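You operate a simulated robot arm through the tools that you are given. There is no shell and no other tool. Be economical: measure what you need, move in short steps, check, and stop when the job is done.

The job below is to be done with a simulated two-armed robot. You get a single attempt, and the scene is never put back.

## Task
Close the top cart drawer. Then push the bottom cart drawer shut. Then stack the small carton labelled "lamps" from the top of the tool cart on top of the small carton marked "relays". Then put the red grease cartridge from the middle shelf of the blue rack on the top of the dust cabinet. Then put the tub from the steel table top on the middle shelf of the blue rack. Do these in the order given. Set down upright: tub.

Only the result counts: the job must be done as asked and must still hold three seconds after the hand-in. Knocking over, shifting, dropping, spilling or breaking anything else fails it.

## Robot
Two 7-joint arms with two-finger parallel grippers on one trunk, on a base that drives. Base frame: it is fixed to the floor where the robot stands at the start and does not move with it; the origin is under the middle of the robot, x ahead of it, y to its left, z up. Readings come in m, degrees, newtons and seconds.
The left shoulder is at the start at [0.062, 0.196, 1.179], the right one opposite. With the tool pointing down near the work surface each hand reaches from about 0.16 to 0.7 m from the robot's upright axis, wherever it stands, measured 20 degrees to its own side. Places, roughly: bottom cart drawer [0.6, -0.2, 0.4]; grease cartridge [0.25, -0.75, 1]; middle shelf of the blue rack [-0.1, -1, 0.8]; small carton [0.75, -0.25, 1]; top cart drawer [0.6, -0.2, 0.7]; top of the dust cabinet (19x44 cm) [1.7, 0.4, 0.84]; tub [1.5, 0, 0.75]. Payload 1.57 kg a hand.
The TCP of each hand is the grasp point between the finger pads, 0.03 m short of the fingertips. In the tool frame z runs along the fingers and y along their closing line. The gripper opens to 0.11 m. The fingers are 0.024 m wide and 0.012 m thick; the gripper's body (0.048 by 0.112 m) begins 0.078 m behind the TCP.
Orientation is that of the tool frame in the base frame, as a unit quaternion [w, x, y, z]. With the fingers straight down and closing along the base's y, the tool's x points along the base's -x, its y along +y and its z along -z.

## Interface
- The arms move only by the tool servo_tool. It takes "left_targets", "right_targets" or both (then of equal length, played together; a hand with none holds still); each is one flat list of numbers, 7 for each row, row after row: the shift along the tool's x, y, z in m, then the turn, a rotation vector about the tool's x, y, z in degrees, then the opening, from 0 (shut) to 1 (fully open). In form: [dx, dy, dz, rx, ry, rz, fingers, dx, dy, dz, rx, ry, rz, fingers, ...]. A call has 1 to 8 rows; each row shifts and turns the commanded pose from where the row before left it, along the tool's axes as they then stand. Each row takes 0.2 s and may step no farther than 0.05 m and 8.6 degrees from the row before; otherwise, or with a gripper value out of range, the whole call is refused. A pose out of reach is approached as far as the arm can. The call stops where the force on the tool passes 40 N (or 10 N more than at its start, if that is more) or the arm is blocked; 0.2 s more then pass. The fingers move at their own pace (about 0.072 m/s each) and stop on an object; they squeeze with about 34 N. The grip force told is the motor's: it shows also when the fingers shut on nothing. Time passes only in rows, and 0.2 s behind the last, so rows that do not move let the fingers close. It gives the time, the measured TCP pose, the force on the tool (base axes), the opening and the grip force at its end, in the units of the frame above (readings bear some noise), with the torque about the TCP (base axes, N m) and any sound that the robot's microphone picked up.
- Cameras (640 x 400 px; columns grow to the right, rows downward): "scene" is now at [0.0834, -0.0392, 1.7449]; the picture's right is [-0.57, -0.82, 0.00], its down [-0.74, 0.51, -0.44] and it looks along [0.36, -0.25, -0.90] (base axes); focal length 279 px, centre (320, 200). "left" rides on the left gripper at [0.07, -0.016, -0.141] in its tool frame; the picture's right is [0.23, 0.97, 0.00], its down [-0.85, 0.20, -0.48] and it looks along [-0.47, 0.11, 0.88] (tool axes); focal length 222 px, centre (320, 200). "right" rides on the right gripper at [0.07, 0.016, -0.141] in its tool frame; the picture's right is [-0.23, 0.97, 0.00], its down [-0.85, -0.20, -0.48] and it looks along [-0.47, -0.11, 0.88] (tool axes); focal length 222 px, centre (320, 200). There is no depth. A picture from a camera that has moved, and an enlarged one, comes with that camera's place and axes in the base frame and with its lens.
- camera(camera): a new picture of that camera. It takes no simulated time.
- move_column(by): slides the trunk up (or, below 0, down) by that many m; the arms and the scene camera ride with it, the base frame stays. It gives what a move gives, with no picture.
- drive_base(legs): drives the robot by 1 to 6 legs, each [ahead, left, turn to the left] in m, m and degrees, along the robot's own axes; the way and the turn of a leg run together, so that a leg with both is an arc; at most 1.5 m and 180 degrees a leg. The arms and the cameras ride along, it lands a little off, and it stops where it bumps. It gives what a move gives.
- turn_head(pan, tilt): turns the head with the scene camera to pan (to the left, within 86 degrees either way) and tilt (down, from -29 to 69), counted from straight ahead of the robot. It gives what a move gives.
- zoom(camera, box): a new picture of the part [left, top, right, bottom] of that camera's present view, enlarged. It takes no simulated time.
- sign_off(): hands the job in; it is judged then, once.

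Go step by step. Nothing tells you exact positions but the pictures and the camera data: compare them with the known pose of the tool, close in by small moves and look again before you grip or let go. The budget is 165 turns and 122 pictures, counting those below and the enlarged ones. Unless the task says otherwise, let go and move clear before handing in.

The tools are called after "Request:" as a command line: name --argument value ..., lists and objects as JSON in quotes. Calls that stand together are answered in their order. servo_tool: Moves the arms, as the interface text tells. Its arguments: {"type":"object","properties":{"left_targets":{"type":"array","items":{"type":"number"}},"right_targets":{"type":"array","items":{"type":"number"}}},"required":[]} The other tools are called the same way: move_column (by) slides the trunk up or down; drive_base (legs) drives the base; turn_head (pan, tilt) turns the head that bears the scene camera; camera (camera) takes a picture; zoom (camera, box) takes an enlarged picture of a part of a camera's view; sign_off () hands the job in.

At the start:

```text
t: 0.0
left_eef_pos: [0.447, -0.0453, 1.1441]
left_tcp_rot: [0.0, 0.0, 1.0, 0.001]
left_ft_force: [-0.8, -0.9, 0.3]
left_torque: [-0.02, -0.02, -0.03]
left_finger_gap: 0.1098
left_grip_force: 0.0
right_eef_pos: [0.322, -0.3152, 1.1372]
right_tcp_rot: [-0.001, 0.0, 1.0, 0.0]
right_ft_force: [0.5, 0.7, 0.1]
right_torque: [0.01, 0.01, 0.01]
right_finger_gap: 0.1102
right_grip_force: 0.0
trunk travel left (down, up): [-0.775, 0.215]
robot x, y, heading: [-0.0007, 0.0006, 0.2]
head pan, tilt: [-34.6, 64.0]
```

scene: 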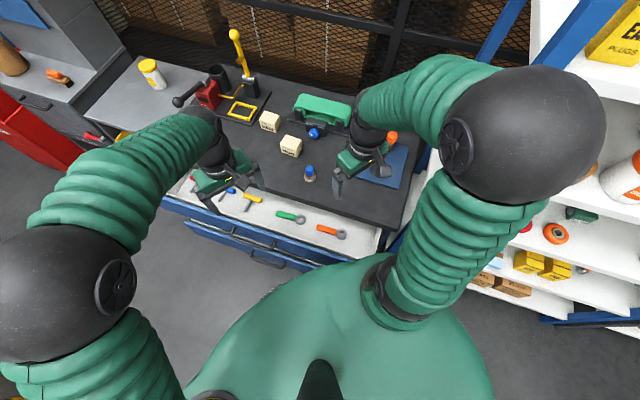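
right: 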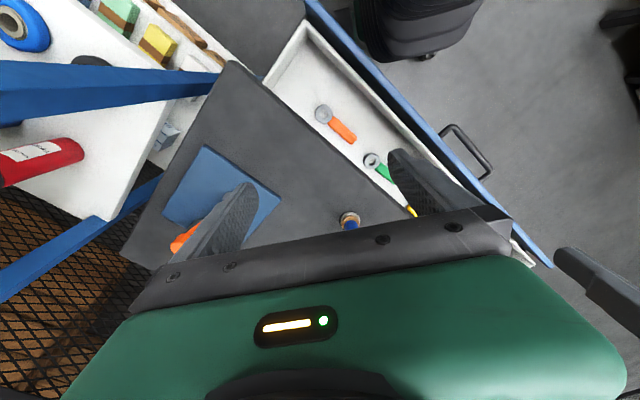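
left: 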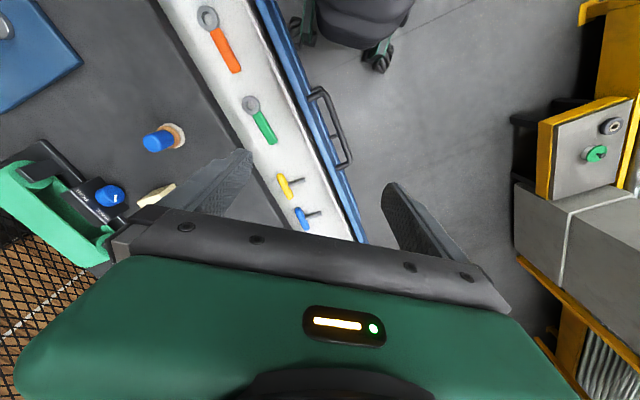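

I see a tool cart turned about 50° to my right, with its drawers open toward me. I'll look around with the head before moving.

Request:
turn_head --pan -50 --tilt 50

Request:
camera --camera "scene"

Request:
turn_head --pan 15 --tilt 35

Request:
camera --camera "scene"

Request:
turn_head --pan -86 --tilt 40

Request:
camera --camera "scene"

```text
t: 0.8
left_eef_pos: [0.4475, -0.0461, 1.1453]
left_tcp_rot: [0.0, 0.0, 1.0, -0.001]
left_ft_force: [0.7, 0.7, 0.7]
left_torque: [0.01, 0.02, 0.03]
left_finger_gap: 0.11
left_grip_force: 0.0
right_eef_pos: [0.3207, -0.3144, 1.1374]
right_tcp_rot: [-0.001, 0.0, 1.0, 0.0]
right_ft_force: [-0.4, -0.8, 0.1]
right_torque: [-0.01, 0.02, -0.01]
right_finger_gap: 0.11
right_grip_force: 0.1
trunk travel left (down, up): [-0.775, 0.215]
robot x, y, heading: [-0.0018, -0.0007, -0.0]
head pan, tilt: [-50.0, 50.0]
```

```text
118 pictures are left
camera scene: at [0.082, -0.063, 1.7619], right [-0.77, -0.64, 0.0], down [-0.49, 0.59, -0.64], along [0.41, -0.49, -0.77], focal length 279 px, centre (320, 200)
```

scene: 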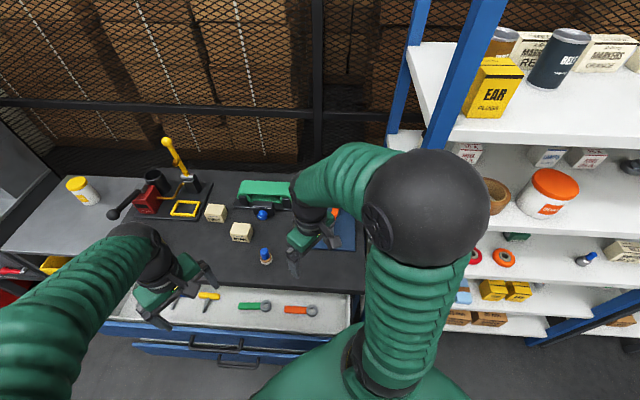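

```text
t: 2.1
left_eef_pos: [0.448, -0.0453, 1.1441]
left_tcp_rot: [0.0, 0.0, 1.0, 0.0]
left_ft_force: [0.0, 0.5, 0.2]
left_torque: [0.04, -0.01, 0.02]
left_finger_gap: 0.11
left_grip_force: 0.1
right_eef_pos: [0.3216, -0.3152, 1.138]
right_tcp_rot: [0.0, 0.0, 1.0, 0.0]
right_ft_force: [0.3, -0.5, -0.4]
right_torque: [-0.02, 0.02, -0.01]
right_finger_gap: 0.1101
right_grip_force: 0.1
trunk travel left (down, up): [-0.775, 0.215]
robot x, y, heading: [-0.0001, 0.0045, 0.1]
head pan, tilt: [15.0, 35.0]
```

```text
117 pictures are left
camera scene: at [0.1176, 0.0187, 1.7837], right [0.26, -0.97, 0.0], down [-0.56, -0.15, -0.82], along [0.79, 0.21, -0.57], focal length 279 px, centre (320, 200)
```

scene: 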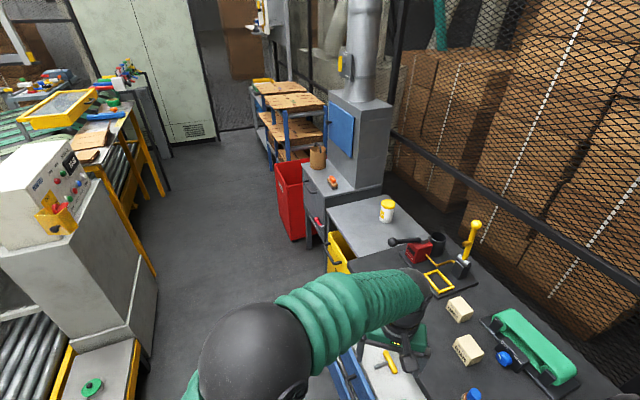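

```text
t: 3.9
left_eef_pos: [0.4469, -0.0468, 1.1443]
left_tcp_rot: [0.0, 0.0, 1.0, -0.001]
left_ft_force: [0.8, -0.9, 1.6]
left_torque: [0.02, 0.01, 0.01]
left_finger_gap: 0.11
left_grip_force: 0.2
right_eef_pos: [0.3228, -0.3151, 1.1369]
right_tcp_rot: [0.0, 0.001, 1.0, 0.0]
right_ft_force: [-0.8, 0.1, -0.6]
right_torque: [-0.01, 0.04, -0.02]
right_finger_gap: 0.1099
right_grip_force: 0.1
trunk travel left (down, up): [-0.775, 0.215]
robot x, y, heading: [0.0016, -0.0007, 0.2]
head pan, tilt: [-85.9, 40.0]
```

```text
116 pictures are left
camera scene: at [0.0386, -0.0889, 1.7761], right [-1.0, -0.07, 0.0], down [-0.05, 0.64, -0.77], along [0.05, -0.76, -0.64], focal length 279 px, centre (320, 200)
```

scene: 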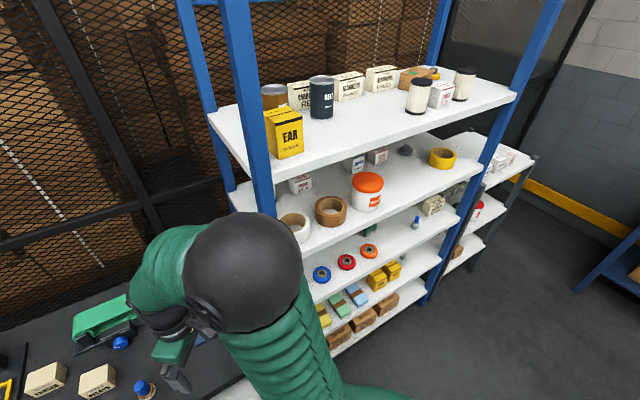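

The row (rack, cart, steel table, cabinet) runs along about (0.8, 0.6), so I'll turn right about 53° to face it squarely and look again.

Request:
drive_base --legs '[[0, 0, -53]]'

Request:
turn_head --pan 0 --tilt 60

Request:
camera --camera "scene"

Request:
camera --camera "left"

Request:
camera --camera "right"

```text
t: 6.7
left_eef_pos: [0.2332, -0.3842, 1.1438]
left_tcp_rot: [0.0, 0.447, 0.895, 0.0]
left_ft_force: [-0.5, -0.7, -0.6]
left_torque: [-0.04, -0.03, 0.03]
left_finger_gap: 0.1101
left_grip_force: 0.1
right_eef_pos: [-0.0578, -0.4467, 1.1364]
right_tcp_rot: [0.0, 0.447, 0.895, 0.0]
right_ft_force: [0.3, -0.3, 0.0]
right_torque: [-0.03, -0.02, 0.02]
right_finger_gap: 0.1098
right_grip_force: 0.1
trunk travel left (down, up): [-0.775, 0.215]
robot x, y, heading: [-0.003, -0.0026, -53.2]
head pan, tilt: [-85.9, 40.0]
```

```text
t: 8.3
left_eef_pos: [0.2326, -0.3845, 1.1453]
left_tcp_rot: [-0.001, 0.448, 0.894, 0.0]
left_ft_force: [-0.2, -0.5, -0.6]
left_torque: [0.02, -0.04, -0.01]
left_finger_gap: 0.1099
left_grip_force: 0.0
right_eef_pos: [-0.059, -0.445, 1.1365]
right_tcp_rot: [0.001, 0.448, 0.894, -0.001]
right_ft_force: [-0.3, 0.4, -0.8]
right_torque: [0.04, 0.01, -0.01]
right_finger_gap: 0.11
right_grip_force: 0.0
trunk travel left (down, up): [-0.775, 0.215]
robot x, y, heading: [0.0017, 0.0032, -53.0]
head pan, tilt: [0.0, 60.0]
```

```text
115 pictures are left
camera scene: at [0.0576, -0.0828, 1.7494], right [-0.8, -0.6, 0.0], down [-0.52, 0.69, -0.5], along [0.3, -0.4, -0.87], focal length 279 px, centre (320, 200)
```

scene: 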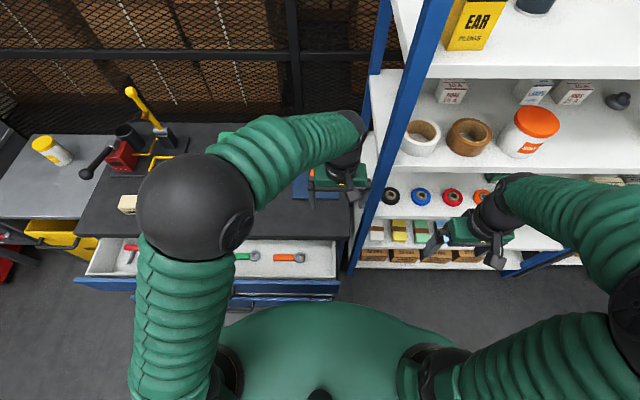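

```text
114 pictures are left
camera left: at [0.1769, -0.3382, 1.2876], right [0.64, 0.77, 0.0], down [0.67, -0.56, 0.48], along [0.37, -0.31, -0.88], focal length 222 px, centre (320, 200)
```

left: 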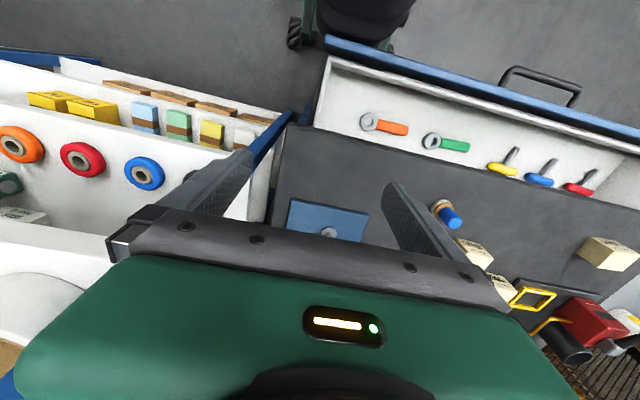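

```text
113 pictures are left
camera right: at [-0.0872, -0.38, 1.2776], right [0.91, 0.4, 0.0], down [0.35, -0.8, 0.48], along [0.19, -0.44, -0.88], focal length 222 px, centre (320, 200)
```

right: 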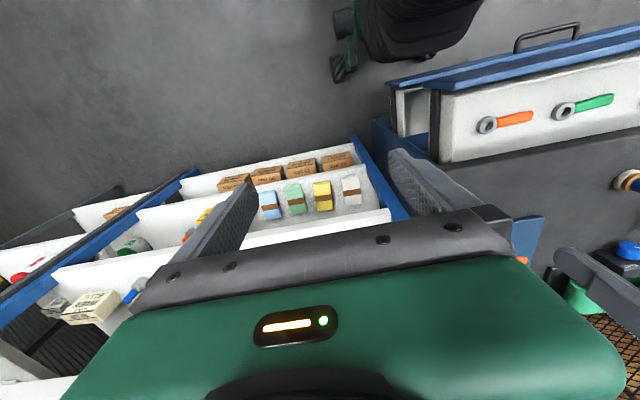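

Facing the row now: "ahead" is (0.6, −0.8) and "left" is (0.8, 0.6). The top drawer front looks about 0.32 m ahead with its handle about 0.43 m left, so I'll bring the closed left hand in front of it.

Request:
servo_tool --left_targets '[0.025, 0.042, 0, 0, 0, 0, 0, 0.025, 0.042, 0, 0, 0, 0, 0, 0.025, 0.042, 0, 0, 0, 0, 0, 0.025, 0.042, 0, 0, 0, 0, 0, 0.025, 0.042, 0, 0, 0, 0, 0, 0.025, 0.042, 0, 0, 0, 0, 0, 0.025, 0.042, 0, 0, 0, 0, 0, 0.025, 0.042, 0, 0, 0, 0, 0]'

Request:
servo_tool --left_targets '[0.02, 0.04, 0, 0, 0, 0, 0, 0.01, 0.04, 0, 0, 0, 0, 0]'

Request:
move_column --by -0.2

Request:
camera --camera "left"

Request:
camera --camera "scene"

```text
t: 10.1
left_eef_pos: [0.3905, -0.0249, 1.1513]
left_tcp_rot: [0.0, 0.447, 0.894, -0.001]
left_ft_force: [0.0, 0.6, -0.4]
left_torque: [-0.04, 0.01, 0.02]
left_finger_gap: 0.0
left_grip_force: 21.4
left hand out of reach, approached as far as the arm can: row 7, 8
right_eef_pos: [-0.0576, -0.4435, 1.1377]
right_tcp_rot: [0.0, 0.447, 0.895, -0.002]
right_ft_force: [-0.1, 0.3, 0.2]
right_torque: [0.0, 0.0, -0.03]
right_finger_gap: 0.1098
right_grip_force: 0.1
trunk travel left (down, up): [-0.775, 0.215]
robot x, y, heading: [0.0001, 0.001, -53.2]
head pan, tilt: [0.0, 60.0]
```

```text
t: 10.7
left_eef_pos: [0.437, 0.0463, 1.1488]
left_tcp_rot: [-0.001, 0.446, 0.895, -0.001]
left_ft_force: [0.0, -0.6, -0.3]
left_torque: [-0.03, -0.02, 0.01]
left_finger_gap: 0.0
left_grip_force: 21.4
right_eef_pos: [-0.0566, -0.4428, 1.1373]
right_tcp_rot: [0.0, 0.446, 0.895, -0.001]
right_ft_force: [-0.3, 0.0, 0.0]
right_torque: [0.0, 0.0, 0.0]
right_finger_gap: 0.1102
right_grip_force: 0.0
trunk travel left (down, up): [-0.775, 0.215]
robot x, y, heading: [0.0004, -0.0037, -53.3]
head pan, tilt: [0.0, 60.0]
```

```text
t: 12.9
left_eef_pos: [0.4359, 0.0446, 0.9486]
left_tcp_rot: [-0.001, 0.446, 0.895, 0.0]
left_ft_force: [-0.1, 0.4, -0.5]
left_torque: [0.0, -0.02, 0.0]
left_finger_gap: 0.0001
left_grip_force: 21.6
right_eef_pos: [-0.0574, -0.4444, 0.9377]
right_tcp_rot: [0.0, 0.447, 0.895, -0.001]
right_ft_force: [0.7, 0.4, -0.3]
right_torque: [-0.01, 0.04, -0.03]
right_finger_gap: 0.1098
right_grip_force: 0.0
trunk travel left (down, up): [-0.575, 0.415]
robot x, y, heading: [-0.0022, -0.001, -53.0]
head pan, tilt: [0.0, 60.0]
```

```text
112 pictures are left
camera left: at [0.3805, 0.0919, 1.0922], right [0.64, 0.77, 0.0], down [0.67, -0.56, 0.48], along [0.37, -0.31, -0.88], focal length 222 px, centre (320, 200)
```

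left: 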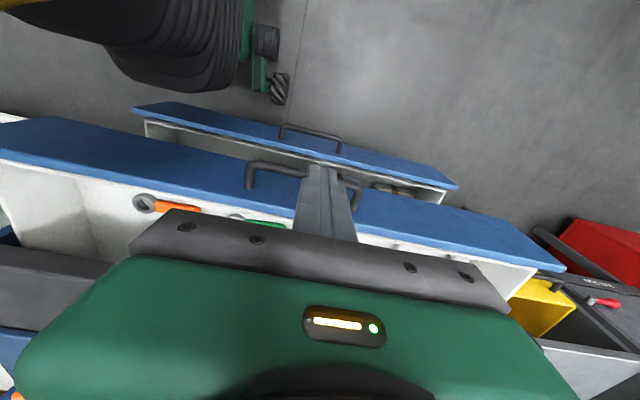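

```text
111 pictures are left
camera scene: at [0.0586, -0.0801, 1.5495], right [-0.8, -0.6, 0.0], down [-0.52, 0.69, -0.5], along [0.3, -0.4, -0.87], focal length 279 px, centre (320, 200)
```

scene: 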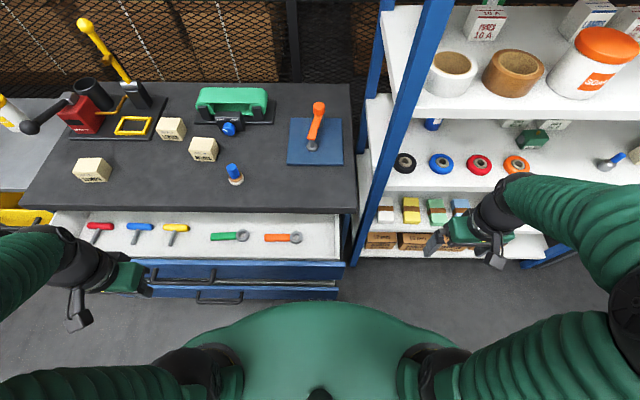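

The closed left hand is right in front of the top drawer handle (bar ~0.30 m ahead, z≈0.72). I'll descend to its height and push gently.

Request:
servo_tool --left_targets '[0, 0, 0.05, 0, 0, 0, 0, 0, 0, 0.05, 0, 0, 0, 0, 0, 0, 0.05, 0, 0, 0, 0, 0, 0, 0.045, 0, 0, 0, 0]'

Request:
camera --camera "left"

Request:
zoom --camera "scene" --box '[20, 180, 370, 380]'

```text
t: 13.9
left_eef_pos: [0.4386, 0.046, 0.753]
left_tcp_rot: [-0.001, 0.447, 0.895, -0.002]
left_ft_force: [-0.2, -0.2, -0.1]
left_torque: [-0.02, 0.01, 0.0]
left_finger_gap: 0.0
left_grip_force: 20.9
right_eef_pos: [-0.0554, -0.4446, 0.9385]
right_tcp_rot: [-0.002, 0.447, 0.895, -0.001]
right_ft_force: [-0.2, 0.6, 0.2]
right_torque: [-0.02, 0.03, -0.01]
right_finger_gap: 0.1102
right_grip_force: 0.1
trunk travel left (down, up): [-0.575, 0.415]
robot x, y, heading: [0.0001, 0.0054, -53.1]
head pan, tilt: [0.0, 60.0]
```

```text
110 pictures are left
camera left: at [0.3836, 0.092, 0.8961], right [0.64, 0.77, 0.0], down [0.67, -0.56, 0.48], along [0.36, -0.31, -0.88], focal length 222 px, centre (320, 200)
```

left: 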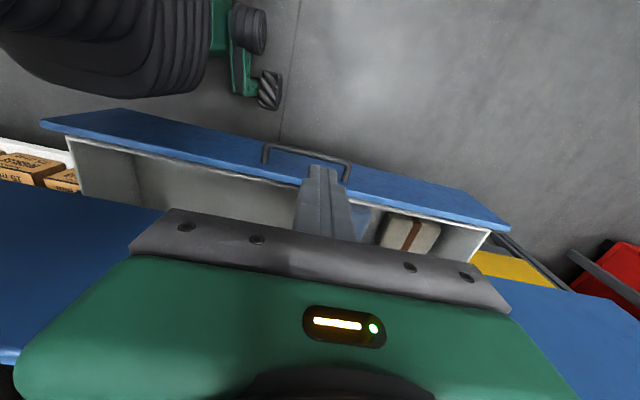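

```text
1.83 times, centred on (195, 280) of scene
camera zoom: at [0.0632, -0.0803, 1.5493], right [-0.8, -0.6, 0.0], down [-0.52, 0.69, -0.5], along [0.3, -0.4, -0.87], focal length 510 px, centre (549, 54)
```

zoom: 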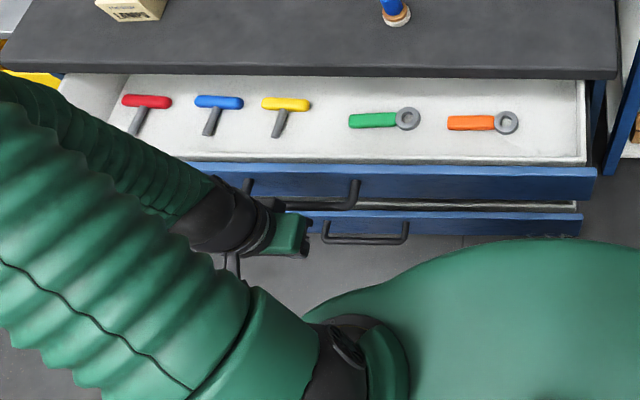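

The fingers are level with the top handle and clear of everything. Pushing ahead.

Request:
servo_tool --left_targets '[-0.03, 0, 0, 0, 0, 0, 0, -0.03, 0, 0, 0, 0, 0, 0, -0.03, 0, 0, 0, 0, 0, 0, -0.03, 0, 0, 0, 0, 0, 0, -0.03, 0, 0, 0, 0, 0, 0]'

Request:
zoom --camera "scene" --box '[20, 180, 370, 380]'

```text
t: 15.1
left_eef_pos: [0.5267, -0.0763, 0.7547]
left_tcp_rot: [0.0, 0.446, 0.895, 0.0]
left_ft_force: [-0.5, -0.2, 0.9]
left_torque: [0.04, 0.03, -0.01]
left_finger_gap: 0.0
left_grip_force: 21.4
right_eef_pos: [-0.057, -0.444, 0.9365]
right_tcp_rot: [-0.002, 0.446, 0.895, 0.0]
right_ft_force: [-0.3, -0.2, 0.4]
right_torque: [0.02, 0.01, 0.0]
right_finger_gap: 0.1103
right_grip_force: 0.1
trunk travel left (down, up): [-0.575, 0.415]
robot x, y, heading: [-0.0008, -0.0011, -53.2]
head pan, tilt: [0.0, 60.0]
```

```text
1.83 times, centred on (195, 280) of scene
camera zoom: at [0.0606, -0.0823, 1.5493], right [-0.8, -0.6, 0.0], down [-0.52, 0.69, -0.5], along [0.3, -0.4, -0.87], focal length 510 px, centre (549, 54)
```

zoom: 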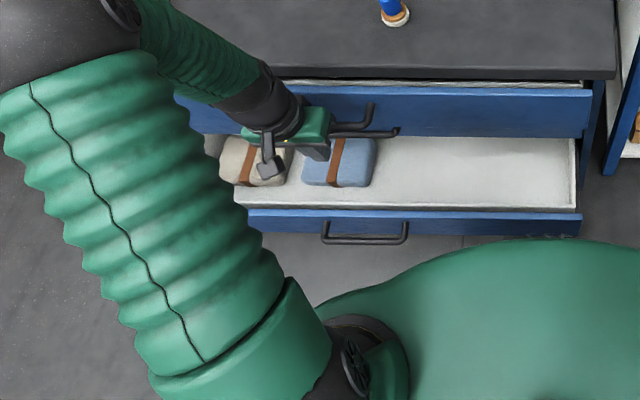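

The top drawer is nearly shut (a thin gap remains). I'll push the last bit until resistance.

Request:
servo_tool --left_targets '[-0.015, 0, 0, 0, 0, 0, 0, -0.015, 0, 0, 0, 0, 0, 0, -0.01, 0, 0, 0, 0, 0, 0, -0.01, 0, 0, 0, 0, 0, 0, -0.01, 0, 0, 0, 0, 0, 0]'

Request:
zoom --camera "scene" --box '[20, 180, 370, 380]'

```text
t: 16.2
left_eef_pos: [0.5504, -0.1083, 0.7543]
left_tcp_rot: [-0.01, 0.445, 0.895, 0.002]
left_ft_force: [-13.4, 20.2, 13.1]
left_torque: [-2.92, -1.77, -0.34]
left_finger_gap: 0.0002
left_grip_force: 21.0
right_eef_pos: [-0.0597, -0.4428, 0.9382]
right_tcp_rot: [0.002, 0.446, 0.895, -0.001]
right_ft_force: [0.2, 0.0, -0.4]
right_torque: [0.02, 0.02, 0.0]
right_finger_gap: 0.1102
right_grip_force: 0.2
trunk travel left (down, up): [-0.575, 0.415]
robot x, y, heading: [-0.0027, -0.002, -53.0]
head pan, tilt: [0.0, 60.0]
stopped in row 5 (left hand): the force on the tool passed its limit at 46 N (the readings are from after the stop); the commanded pose is now the measured one
```

```text
1.83 times, centred on (195, 280) of scene
camera zoom: at [0.054, -0.0777, 1.5503], right [-0.8, -0.6, 0.0], down [-0.52, 0.69, -0.5], along [0.3, -0.4, -0.87], focal length 510 px, centre (549, 54)
```

zoom: 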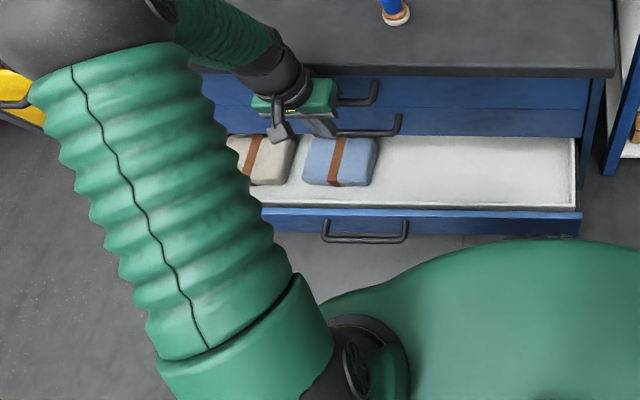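

The top drawer front is now flush. I'll back the hand off, lower the trunk, and look at the bottom drawer.

Request:
servo_tool --left_targets '[0.045, 0, 0, 0, 0, 0, 0, 0.045, 0, 0, 0, 0, 0, 0, 0.045, 0, 0, 0, 0, 0, 0, 0.045, 0, 0, 0, 0, 0, 0, 0.045, 0, 0, 0, 0, 0, 0]'

Request:
camera --camera "scene"

Request:
move_column --by -0.2

Request:
camera --camera "left"

Request:
camera --camera "scene"

```text
t: 17.4
left_eef_pos: [0.4217, 0.0691, 0.7544]
left_tcp_rot: [-0.009, 0.446, 0.895, 0.0]
left_ft_force: [-0.2, 0.5, -0.2]
left_torque: [-0.02, -0.03, -0.01]
left_finger_gap: 0.0
left_grip_force: 21.0
left hand out of reach, approached as far as the arm can: row 5
right_eef_pos: [-0.0589, -0.4425, 0.9386]
right_tcp_rot: [0.0, 0.447, 0.895, -0.001]
right_ft_force: [0.1, -0.2, -0.5]
right_torque: [0.03, 0.02, 0.02]
right_finger_gap: 0.11
right_grip_force: 0.0
trunk travel left (down, up): [-0.575, 0.415]
robot x, y, heading: [-0.0015, -0.0049, -53.0]
head pan, tilt: [0.0, 60.0]
```

```text
106 pictures are left
camera scene: at [0.0589, -0.0777, 1.5496], right [-0.8, -0.6, 0.0], down [-0.52, 0.69, -0.5], along [0.3, -0.4, -0.87], focal length 279 px, centre (320, 200)
```

scene: 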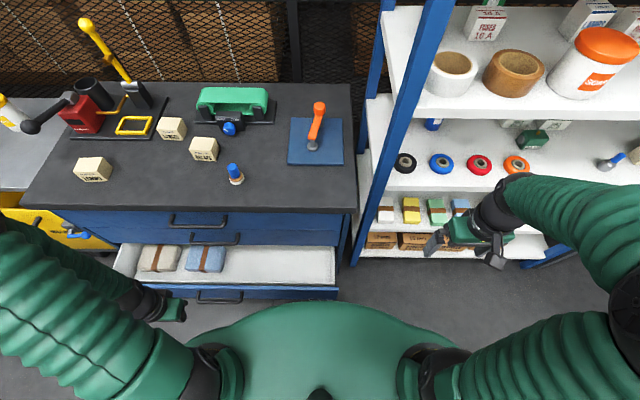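

```text
t: 19.6
left_eef_pos: [0.4219, 0.0684, 0.5556]
left_tcp_rot: [-0.011, 0.446, 0.895, 0.0]
left_ft_force: [0.3, 0.3, -0.1]
left_torque: [-0.02, -0.02, 0.04]
left_finger_gap: 0.0
left_grip_force: 21.2
right_eef_pos: [-0.0583, -0.4442, 0.738]
right_tcp_rot: [0.0, 0.446, 0.895, 0.0]
right_ft_force: [-0.2, 0.2, 0.1]
right_torque: [-0.02, 0.05, 0.03]
right_finger_gap: 0.1096
right_grip_force: 0.0
trunk travel left (down, up): [-0.375, 0.615]
robot x, y, heading: [0.0014, 0.0013, -53.0]
head pan, tilt: [0.0, 60.0]
```

```text
105 pictures are left
camera left: at [0.3691, 0.1128, 0.6986], right [0.64, 0.77, 0.0], down [0.68, -0.57, 0.46], along [0.35, -0.3, -0.89], focal length 222 px, centre (320, 200)
```

left: 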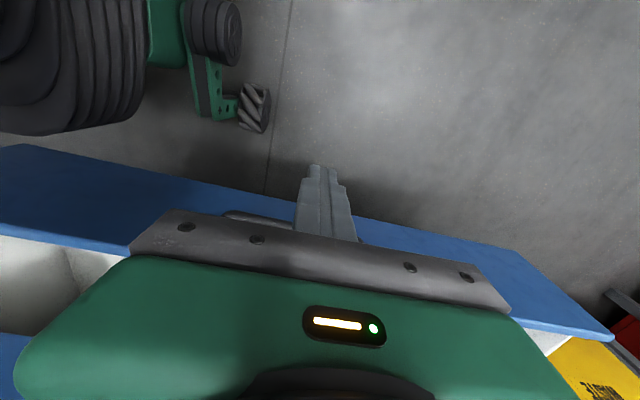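

```text
104 pictures are left
camera scene: at [0.0589, -0.0798, 1.3495], right [-0.8, -0.6, 0.0], down [-0.52, 0.69, -0.5], along [0.3, -0.4, -0.87], focal length 279 px, centre (320, 200)
```

scene: 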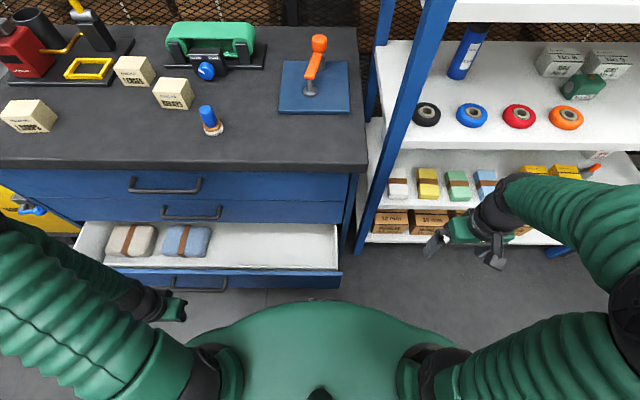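

The top drawer is shut. The bottom drawer front is about 0.33 m ahead, z≈0.36–0.52; I'll back the base a little for room, shift the hand right of the handles, and tilt the fingers forward so that the hand body clears the upper drawers.

Request:
drive_base --legs '[[-0.12, 0, 0]]'

Request:
servo_tool --left_targets '[0, -0.04, 0, 0, 0, 0, 0, 0, -0.04, 0, 0, 0, 0, 0, 0, -0.04, 0, 0, 0, 0, 0, 0, -0.04, 0, 0, -8.5, 0, 0, 0, 0, 0, 0, -8.5, 0, 0, 0, 0, 0, 0, -8.5, 0, 0]'

Request:
camera --camera "left"

Request:
camera --camera "scene"

```text
t: 20.8
left_eef_pos: [0.3485, 0.1644, 0.5554]
left_tcp_rot: [-0.009, 0.446, 0.895, 0.0]
left_ft_force: [0.0, 0.4, -0.3]
left_torque: [-0.04, -0.03, 0.04]
left_finger_gap: 0.0
left_grip_force: 21.1
right_eef_pos: [-0.1313, -0.346, 0.7384]
right_tcp_rot: [0.001, 0.447, 0.895, -0.001]
right_ft_force: [0.5, -0.7, 0.5]
right_torque: [-0.01, 0.0, -0.01]
right_finger_gap: 0.11
right_grip_force: 0.1
trunk travel left (down, up): [-0.375, 0.615]
robot x, y, heading: [-0.0721, 0.0973, -53.0]
head pan, tilt: [0.0, 60.0]
```

```text
t: 22.2
left_eef_pos: [0.3404, 0.02, 0.4821]
left_tcp_rot: [0.188, 0.435, 0.875, -0.099]
left_ft_force: [-0.2, 0.6, -0.5]
left_torque: [-0.04, 0.01, 0.0]
left_finger_gap: 0.0
left_grip_force: 21.2
left hand out of reach, approached as far as the arm can: row 1, 2, 3, 4, 5, 6
right_eef_pos: [-0.13, -0.3463, 0.7386]
right_tcp_rot: [0.0, 0.448, 0.894, 0.0]
right_ft_force: [0.5, 0.4, 0.5]
right_torque: [0.0, 0.01, 0.0]
right_finger_gap: 0.11
right_grip_force: 0.0
trunk travel left (down, up): [-0.375, 0.615]
robot x, y, heading: [-0.0713, 0.0984, -52.8]
head pan, tilt: [0.0, 60.0]
```

```text
103 pictures are left
camera left: at [0.2544, 0.1091, 0.5832], right [0.65, 0.75, -0.1], down [0.51, -0.34, 0.79], along [0.56, -0.57, -0.61], focal length 222 px, centre (320, 200)
```

left: 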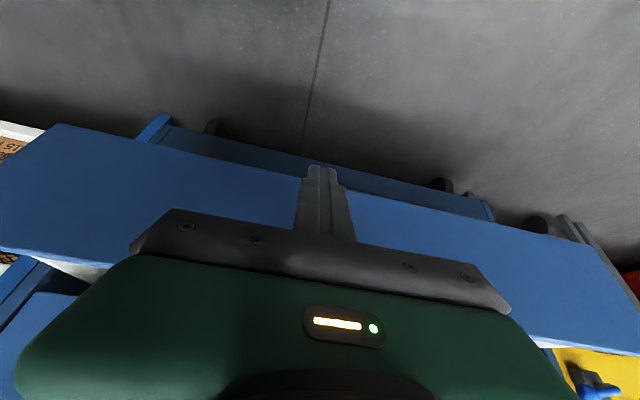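

```text
102 pictures are left
camera scene: at [-0.0124, 0.0176, 1.3495], right [-0.8, -0.6, 0.0], down [-0.52, 0.69, -0.5], along [0.3, -0.4, -0.87], focal length 279 px, centre (320, 200)
```

scene: 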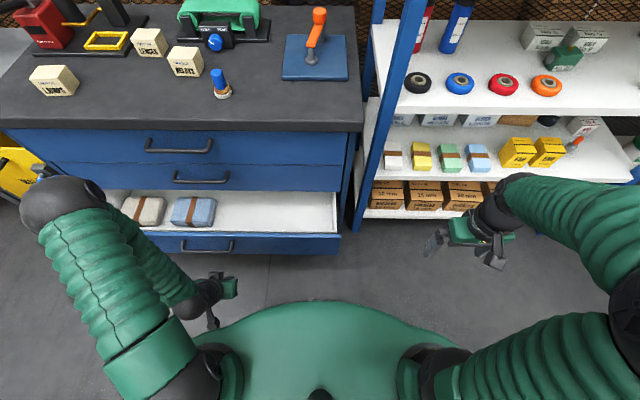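

The hand is low with tilted fingers, near the handle's right end. I'll move it forward and further right before pushing.

Request:
servo_tool --left_targets '[-0.031, -0.03, 0.026, 0, 0, 0, 0, -0.031, -0.03, 0.026, 0, 0, 0, 0, 0, -0.03, 0, 0, 0, 0, 0]'

Request:
camera --camera "left"

Request:
zoom --camera "scene" --box '[60, 120, 410, 340]'

```text
refused: row 1 steps farther than a row can; nothing moved
```

```text
101 pictures are left
camera left: at [0.2544, 0.1091, 0.5832], right [0.65, 0.75, -0.1], down [0.51, -0.34, 0.79], along [0.56, -0.57, -0.61], focal length 222 px, centre (320, 200)
```

left: 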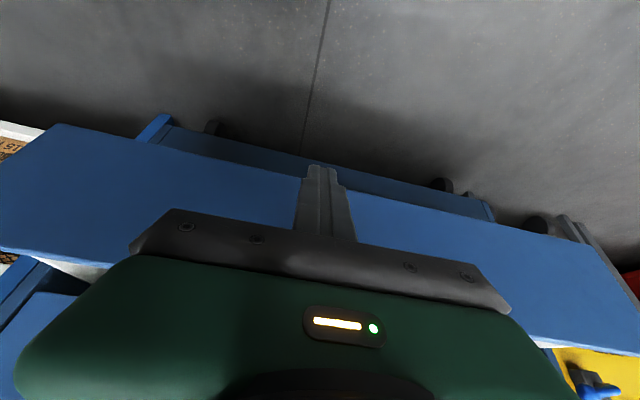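

```text
1.82 times, centred on (235, 230) of scene
camera zoom: at [-0.0124, 0.0176, 1.3495], right [-0.8, -0.6, 0.0], down [-0.52, 0.69, -0.5], along [0.3, -0.4, -0.87], focal length 507 px, centre (474, 146)
```

zoom: 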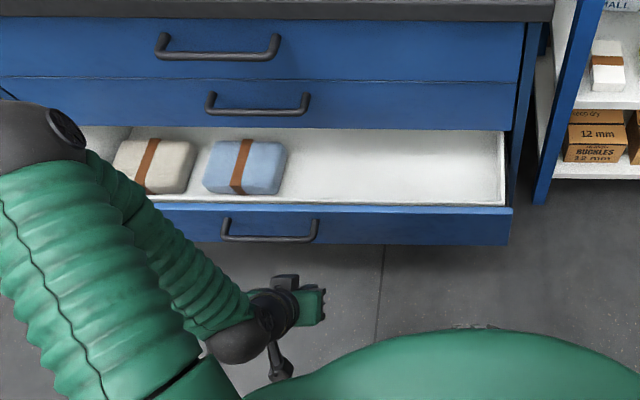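

That step was a bit too long; I'll repeat it in smaller steps.

Request:
servo_tool --left_targets '[-0.025, -0.025, 0.02, 0, 0, 0, 0, -0.025, -0.025, 0.02, 0, 0, 0, 0, 0, -0.03, 0, 0, 0, 0, 0]'

Request:
camera --camera "left"

Request:
zoom --camera "scene" --box '[60, 120, 410, 340]'

```text
t: 23.0
left_eef_pos: [0.313, -0.0787, 0.4674]
left_tcp_rot: [0.189, 0.435, 0.875, -0.098]
left_ft_force: [-0.1, 0.2, -0.2]
left_torque: [-0.04, -0.01, 0.04]
left_finger_gap: 0.0001
left_grip_force: 21.3
right_eef_pos: [-0.1317, -0.3464, 0.7367]
right_tcp_rot: [0.001, 0.446, 0.895, -0.001]
right_ft_force: [0.7, -0.6, 0.1]
right_torque: [0.0, 0.01, -0.05]
right_finger_gap: 0.1099
right_grip_force: 0.0
trunk travel left (down, up): [-0.375, 0.615]
robot x, y, heading: [-0.0745, 0.0984, -53.2]
head pan, tilt: [0.0, 60.0]
```

```text
99 pictures are left
camera left: at [0.2267, 0.0094, 0.5682], right [0.65, 0.75, -0.1], down [0.51, -0.34, 0.79], along [0.56, -0.57, -0.61], focal length 222 px, centre (320, 200)
```

left: 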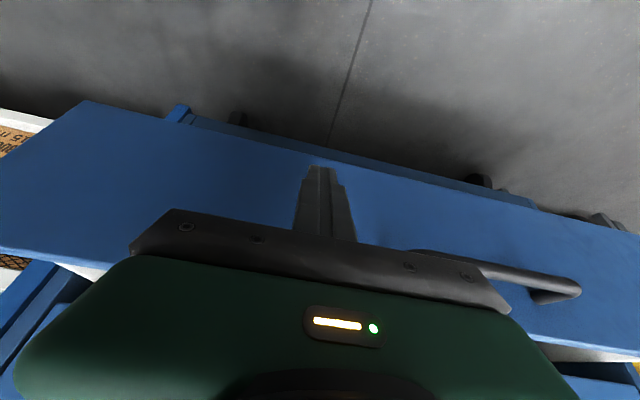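

```text
1.82 times, centred on (235, 230) of scene
camera zoom: at [-0.0152, 0.0152, 1.3494], right [-0.8, -0.6, 0.0], down [-0.52, 0.69, -0.5], along [0.3, -0.4, -0.87], focal length 507 px, centre (474, 146)
```

zoom: 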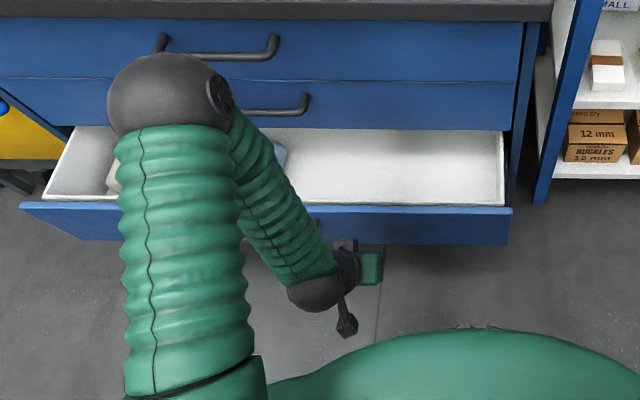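

The hand is now right of the handle, right in front of the drawer panel. Pushing ahead in small steps.

Request:
servo_tool --left_targets '[-0.027, 0, 0.013, 0, 0, 0, 0, -0.027, 0, 0.013, 0, 0, 0, 0, -0.027, 0, 0.013, 0, 0, 0, 0, -0.027, 0, 0.013, 0, 0, 0, 0]'

Request:
camera --camera "scene"

```text
t: 24.0
left_eef_pos: [0.3865, -0.1741, 0.4643]
left_tcp_rot: [0.188, 0.436, 0.875, -0.098]
left_ft_force: [0.2, 0.2, -0.1]
left_torque: [0.0, -0.01, -0.04]
left_finger_gap: 0.0
left_grip_force: 21.3
right_eef_pos: [-0.1311, -0.3472, 0.7369]
right_tcp_rot: [0.0, 0.445, 0.895, 0.001]
right_ft_force: [-0.4, 0.3, -0.7]
right_torque: [0.04, 0.0, 0.03]
right_finger_gap: 0.1099
right_grip_force: 0.0
trunk travel left (down, up): [-0.375, 0.615]
robot x, y, heading: [-0.0735, 0.0993, -53.2]
head pan, tilt: [0.0, 60.0]
```

```text
97 pictures are left
camera scene: at [-0.0141, 0.0152, 1.3493], right [-0.8, -0.6, 0.0], down [-0.52, 0.69, -0.5], along [0.3, -0.4, -0.87], focal length 279 px, centre (320, 200)
```

scene: 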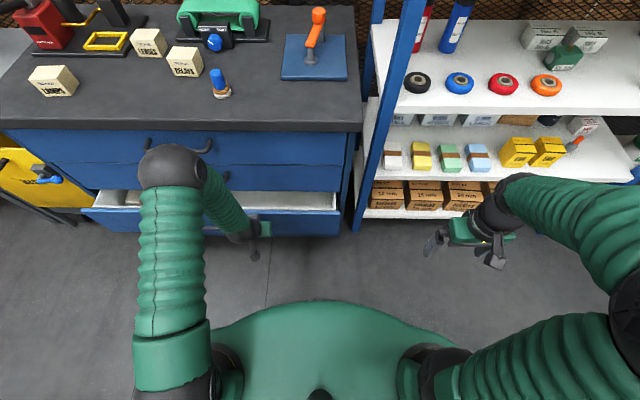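

The drawer is sliding in with no noticeable resistance. Continuing carefully.

Request:
servo_tool --left_targets '[-0.022, 0, 0.011, 0, 0, 0, 0, -0.022, 0, 0.011, 0, 0, 0, 0, -0.013, 0, 0.006, 0, 0, 0, 0]'

Request:
camera --camera "scene"

Request:
camera --camera "left"

```text
t: 24.8
left_eef_pos: [0.424, -0.224, 0.4631]
left_tcp_rot: [0.188, 0.435, 0.875, -0.098]
left_ft_force: [0.1, -0.1, -0.2]
left_torque: [0.02, -0.03, -0.03]
left_finger_gap: 0.0
left_grip_force: 21.2
right_eef_pos: [-0.1319, -0.3482, 0.7384]
right_tcp_rot: [0.0, 0.446, 0.895, 0.0]
right_ft_force: [0.9, 0.9, 1.0]
right_torque: [0.0, -0.01, 0.0]
right_finger_gap: 0.1098
right_grip_force: 0.1
trunk travel left (down, up): [-0.375, 0.615]
robot x, y, heading: [-0.0745, 0.0995, -53.1]
head pan, tilt: [0.0, 60.0]
```

```text
96 pictures are left
camera scene: at [-0.014, 0.0153, 1.3493], right [-0.8, -0.6, 0.0], down [-0.52, 0.69, -0.5], along [0.3, -0.4, -0.87], focal length 279 px, centre (320, 200)
```

scene: 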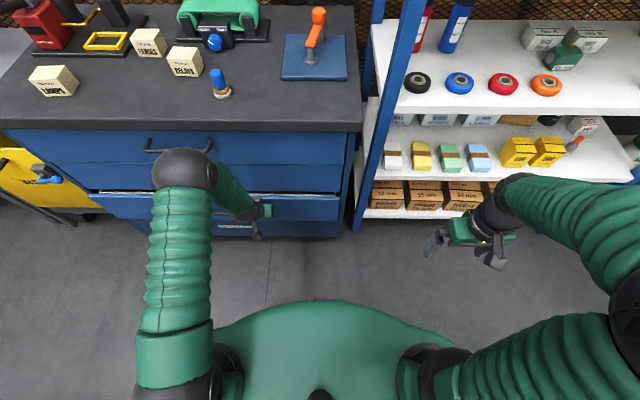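

```text
95 pictures are left
camera left: at [0.338, -0.1355, 0.5644], right [0.65, 0.75, -0.1], down [0.51, -0.34, 0.79], along [0.56, -0.57, -0.61], focal length 222 px, centre (320, 200)
```

left: 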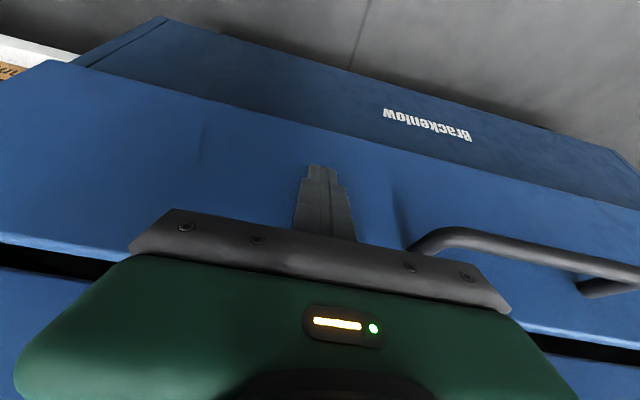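

Only a thin gap remains above the bottom drawer. Pushing the last centimetres until force stops it.

Request:
servo_tool --left_targets '[-0.0135, 0, 0.0065, 0, 0, 0, 0, -0.009, 0, 0.0044, 0, 0, 0, 0, -0.009, 0, 0.0044, 0, 0, 0, 0, -0.009, 0, 0.0044, 0, 0, 0, 0]'

Request:
camera --camera "scene"

```text
t: 25.7
left_eef_pos: [0.4391, -0.2455, 0.4582]
left_tcp_rot: [0.177, 0.436, 0.878, -0.093]
left_ft_force: [-5.0, 7.4, 4.3]
left_torque: [0.11, 0.11, -0.04]
left_finger_gap: 0.0
left_grip_force: 21.3
right_eef_pos: [-0.1311, -0.3469, 0.7376]
right_tcp_rot: [0.001, 0.446, 0.895, -0.001]
right_ft_force: [0.9, 0.4, -0.6]
right_torque: [-0.03, 0.03, -0.04]
right_finger_gap: 0.1101
right_grip_force: 0.0
trunk travel left (down, up): [-0.375, 0.615]
robot x, y, heading: [-0.0739, 0.0993, -53.2]
head pan, tilt: [0.0, 60.0]
stopped in row 4 (left hand): the force on the tool passed its limit at 49 N (the readings are from after the stop); the commanded pose is now the measured one
```

```text
94 pictures are left
camera scene: at [-0.016, 0.0164, 1.3496], right [-0.8, -0.6, 0.0], down [-0.52, 0.69, -0.5], along [0.3, -0.4, -0.87], focal length 279 px, centre (320, 200)
```

scene: 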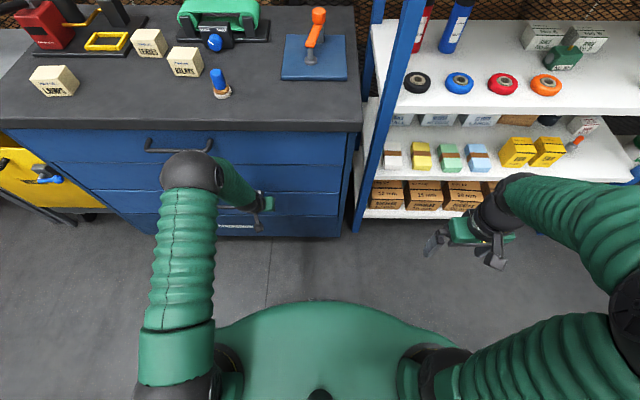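

Both drawers are flush. I'll retract the left hand, level it, raise the trunk, and read the carton labels.

Request:
servo_tool --left_targets '[0.036, 0, -0.015, 0, 0, 0, 0, 0.036, 0, -0.015, 0, 0, 0, 0, 0.036, 0, -0.015, 0, 0, 0, 0, 0.036, 0, -0.015, 0, 8.3, 0, 0, 0, 0, 0, 0, 8.3, 0, 0.5, 0, 0, 0, 0, 7.5, 0, 1]'

Request:
move_column --by 0.5

Request:
camera --camera "scene"

Request:
zoom --camera "scene" --box '[50, 40, 290, 190]'

```text
t: 27.1
left_eef_pos: [0.3456, -0.1198, 0.4558]
left_tcp_rot: [-0.009, 0.445, 0.895, 0.001]
left_ft_force: [0.0, -0.3, 0.3]
left_torque: [-0.02, 0.0, -0.01]
left_finger_gap: 0.0782
left_grip_force: 0.1
right_eef_pos: [-0.1308, -0.3465, 0.737]
right_tcp_rot: [0.001, 0.447, 0.895, 0.0]
right_ft_force: [-0.6, -0.1, -0.2]
right_torque: [-0.01, -0.01, -0.02]
right_finger_gap: 0.1099
right_grip_force: 0.0
trunk travel left (down, up): [-0.375, 0.615]
robot x, y, heading: [-0.0768, 0.0933, -52.9]
head pan, tilt: [0.0, 60.0]
```

```text
refused: 0.5 is not a number from -0.4 to 0.4
```

```text
93 pictures are left
camera scene: at [-0.0144, 0.0156, 1.3494], right [-0.8, -0.6, 0.0], down [-0.52, 0.69, -0.5], along [0.3, -0.4, -0.87], focal length 279 px, centre (320, 200)
```

scene: 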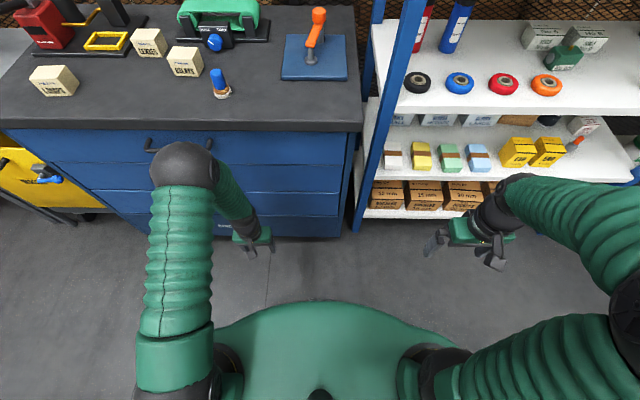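

```text
2.67 times, centred on (170, 115) of scene
camera zoom: at [-0.0144, 0.0156, 1.3494], right [-0.8, -0.6, 0.0], down [-0.52, 0.69, -0.5], along [0.3, -0.4, -0.87], focal length 744 px, centre (720, 427)
```

zoom: 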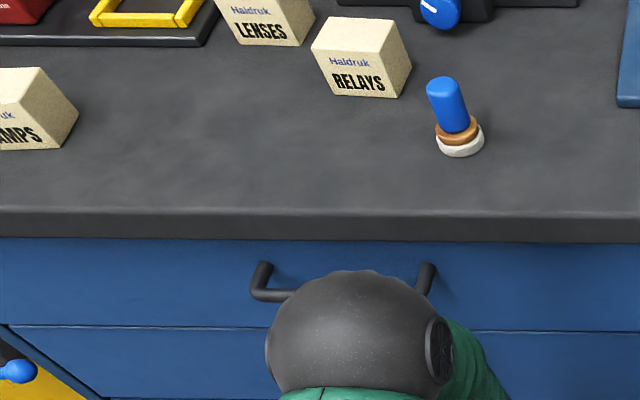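

Both drawers are closed. Cartons from left to right read LAMPS, LENSES, RELAYS; the cart top is at z≈0.885, with LAMPS near 0.57 ahead/0.66 left and RELAYS near 0.645 ahead/0.34 left. I'll raise up and drive left.

Request:
move_column --by 0.4

Request:
servo_tool --left_targets '[0, 0, -0.045, 0, 0, 0, 1, 0, 0, -0.045, 0, 0, 0, 1, 0, 0, -0.045, 0, 0, 0, 1, 0, 0, -0.045, 0, 0, 0, 1, 0, 0, -0.045, 0, 0, 0, 1, 0, 0, -0.045, 0, 0, 0, 1]'

Request:
drive_base --legs '[[0, 0.36, 0], [0.14, 0, 0]]'

Request:
camera --camera "scene"

Request:
camera --camera "left"

```text
t: 30.9
left_eef_pos: [0.3459, -0.1209, 0.8563]
left_tcp_rot: [-0.008, 0.446, 0.895, -0.001]
left_ft_force: [-1.2, -0.2, -0.2]
left_torque: [0.05, -0.01, 0.0]
left_finger_gap: 0.1101
left_grip_force: 0.1
right_eef_pos: [-0.1309, -0.3462, 1.1378]
right_tcp_rot: [0.001, 0.446, 0.895, 0.0]
right_ft_force: [-0.4, 0.5, 0.3]
right_torque: [-0.02, 0.01, 0.01]
right_finger_gap: 0.1099
right_grip_force: 0.1
trunk travel left (down, up): [-0.775, 0.215]
robot x, y, heading: [-0.0763, 0.0977, -52.9]
head pan, tilt: [0.0, 60.0]
```

```text
t: 32.3
left_eef_pos: [0.3495, -0.1223, 1.1271]
left_tcp_rot: [-0.008, 0.446, 0.895, -0.001]
left_ft_force: [0.0, 0.2, 0.5]
left_torque: [0.01, -0.02, 0.01]
left_finger_gap: 0.11
left_grip_force: 0.0
right_eef_pos: [-0.133, -0.3457, 1.1377]
right_tcp_rot: [0.001, 0.446, 0.895, -0.001]
right_ft_force: [-0.4, 0.0, 0.0]
right_torque: [-0.02, -0.02, 0.0]
right_finger_gap: 0.1099
right_grip_force: 0.0
trunk travel left (down, up): [-0.775, 0.215]
robot x, y, heading: [-0.0698, 0.0969, -53.1]
head pan, tilt: [0.0, 60.0]
```

```text
t: 35.5
left_eef_pos: [0.7164, -0.0212, 1.1276]
left_tcp_rot: [-0.007, 0.446, 0.895, 0.0]
left_ft_force: [0.5, 0.5, -0.1]
left_torque: [-0.02, -0.01, 0.01]
left_finger_gap: 0.1097
left_grip_force: 0.2
right_eef_pos: [0.2347, -0.2443, 1.1382]
right_tcp_rot: [0.003, 0.447, 0.895, -0.001]
right_ft_force: [-1.2, 0.9, -0.1]
right_torque: [-0.01, 0.0, -0.03]
right_finger_gap: 0.11
right_grip_force: 0.0
trunk travel left (down, up): [-0.775, 0.215]
robot x, y, heading: [0.2972, 0.2031, -52.8]
head pan, tilt: [0.0, 60.0]
```

```text
91 pictures are left
camera scene: at [0.3471, 0.1181, 1.7497], right [-0.8, -0.6, 0.0], down [-0.52, 0.69, -0.5], along [0.3, -0.4, -0.87], focal length 279 px, centre (320, 200)
```

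scene: 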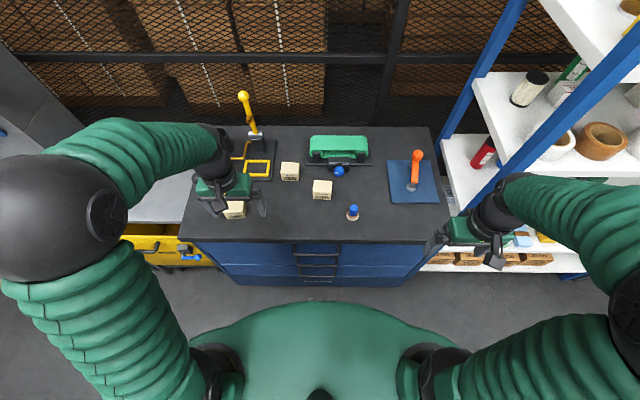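

```text
90 pictures are left
camera left: at [0.6635, 0.0247, 1.2717], right [0.64, 0.77, 0.0], down [0.68, -0.57, 0.47], along [0.36, -0.3, -0.88], focal length 222 px, centre (320, 200)
```

left: 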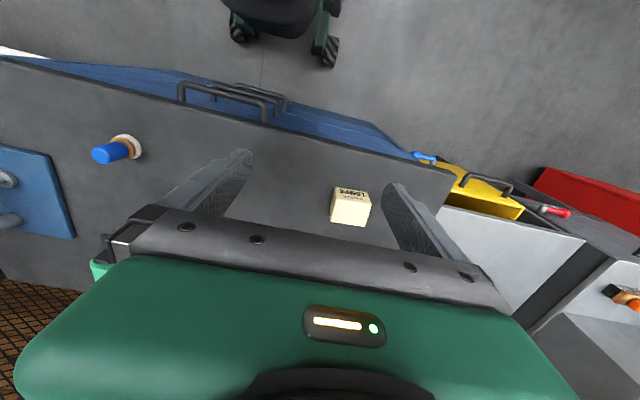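

The LAMPS carton sits near 0.56 ahead / 0.65 left (my row coordinates). I'll move the left hand over it and look closer.

Request:
servo_tool --left_targets '[-0.036, 0.028, 0, 0, 0, 0, 1, -0.036, 0.028, 0, 0, 0, 0, 1, -0.036, 0.028, 0.01, 0, 0, 0, 1, 0, 0, 0.045, 0, 0, 0, 1]'

Request:
zoom --camera "left" --box '[170, 100, 490, 300]'

Request:
zoom --camera "scene" --box '[180, 120, 400, 260]'

```text
t: 36.5
left_eef_pos: [0.8559, -0.0565, 1.0685]
left_tcp_rot: [-0.011, 0.446, 0.895, -0.002]
left_ft_force: [-0.8, 0.5, -0.4]
left_torque: [-0.01, 0.05, 0.01]
left_finger_gap: 0.1101
left_grip_force: 0.0
right_eef_pos: [0.2418, -0.243, 1.1375]
right_tcp_rot: [-0.001, 0.446, 0.895, -0.002]
right_ft_force: [0.0, -0.8, -0.5]
right_torque: [0.0, 0.01, 0.0]
right_finger_gap: 0.1102
right_grip_force: 0.1
trunk travel left (down, up): [-0.775, 0.215]
robot x, y, heading: [0.2975, 0.2031, -53.3]
head pan, tilt: [0.0, 60.0]
```

```text
2.00 times, centred on (330, 200) of left
camera zoom: at [0.8029, -0.0107, 1.2115], right [0.64, 0.77, -0.01], down [0.68, -0.57, 0.46], along [0.35, -0.3, -0.89], focal length 444 px, centre (300, 200)
```

zoom: 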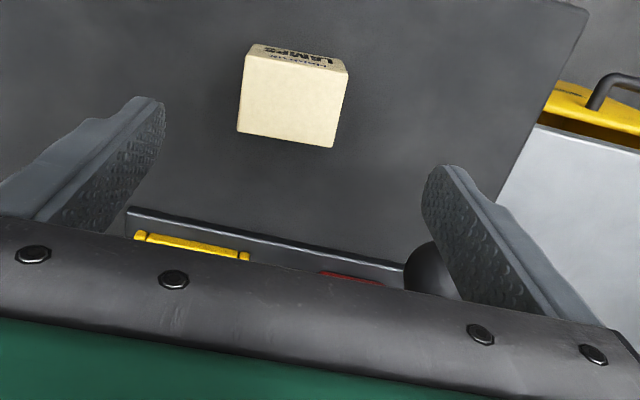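

```text
2.86 times, centred on (290, 190) of scene
camera zoom: at [0.3599, 0.1166, 1.7492], right [-0.8, -0.6, 0.0], down [-0.52, 0.69, -0.5], along [0.3, -0.4, -0.87], focal length 797 px, centre (406, 229)
```

zoom: 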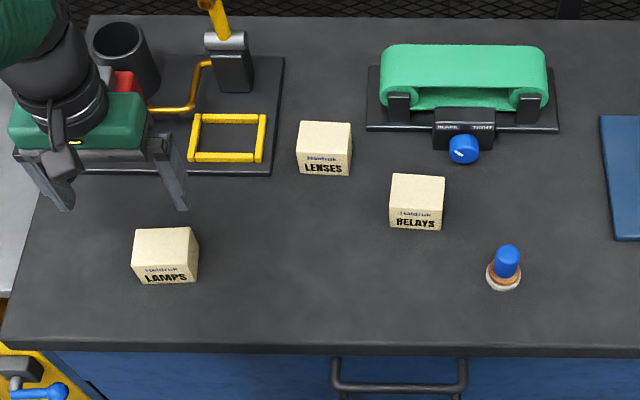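

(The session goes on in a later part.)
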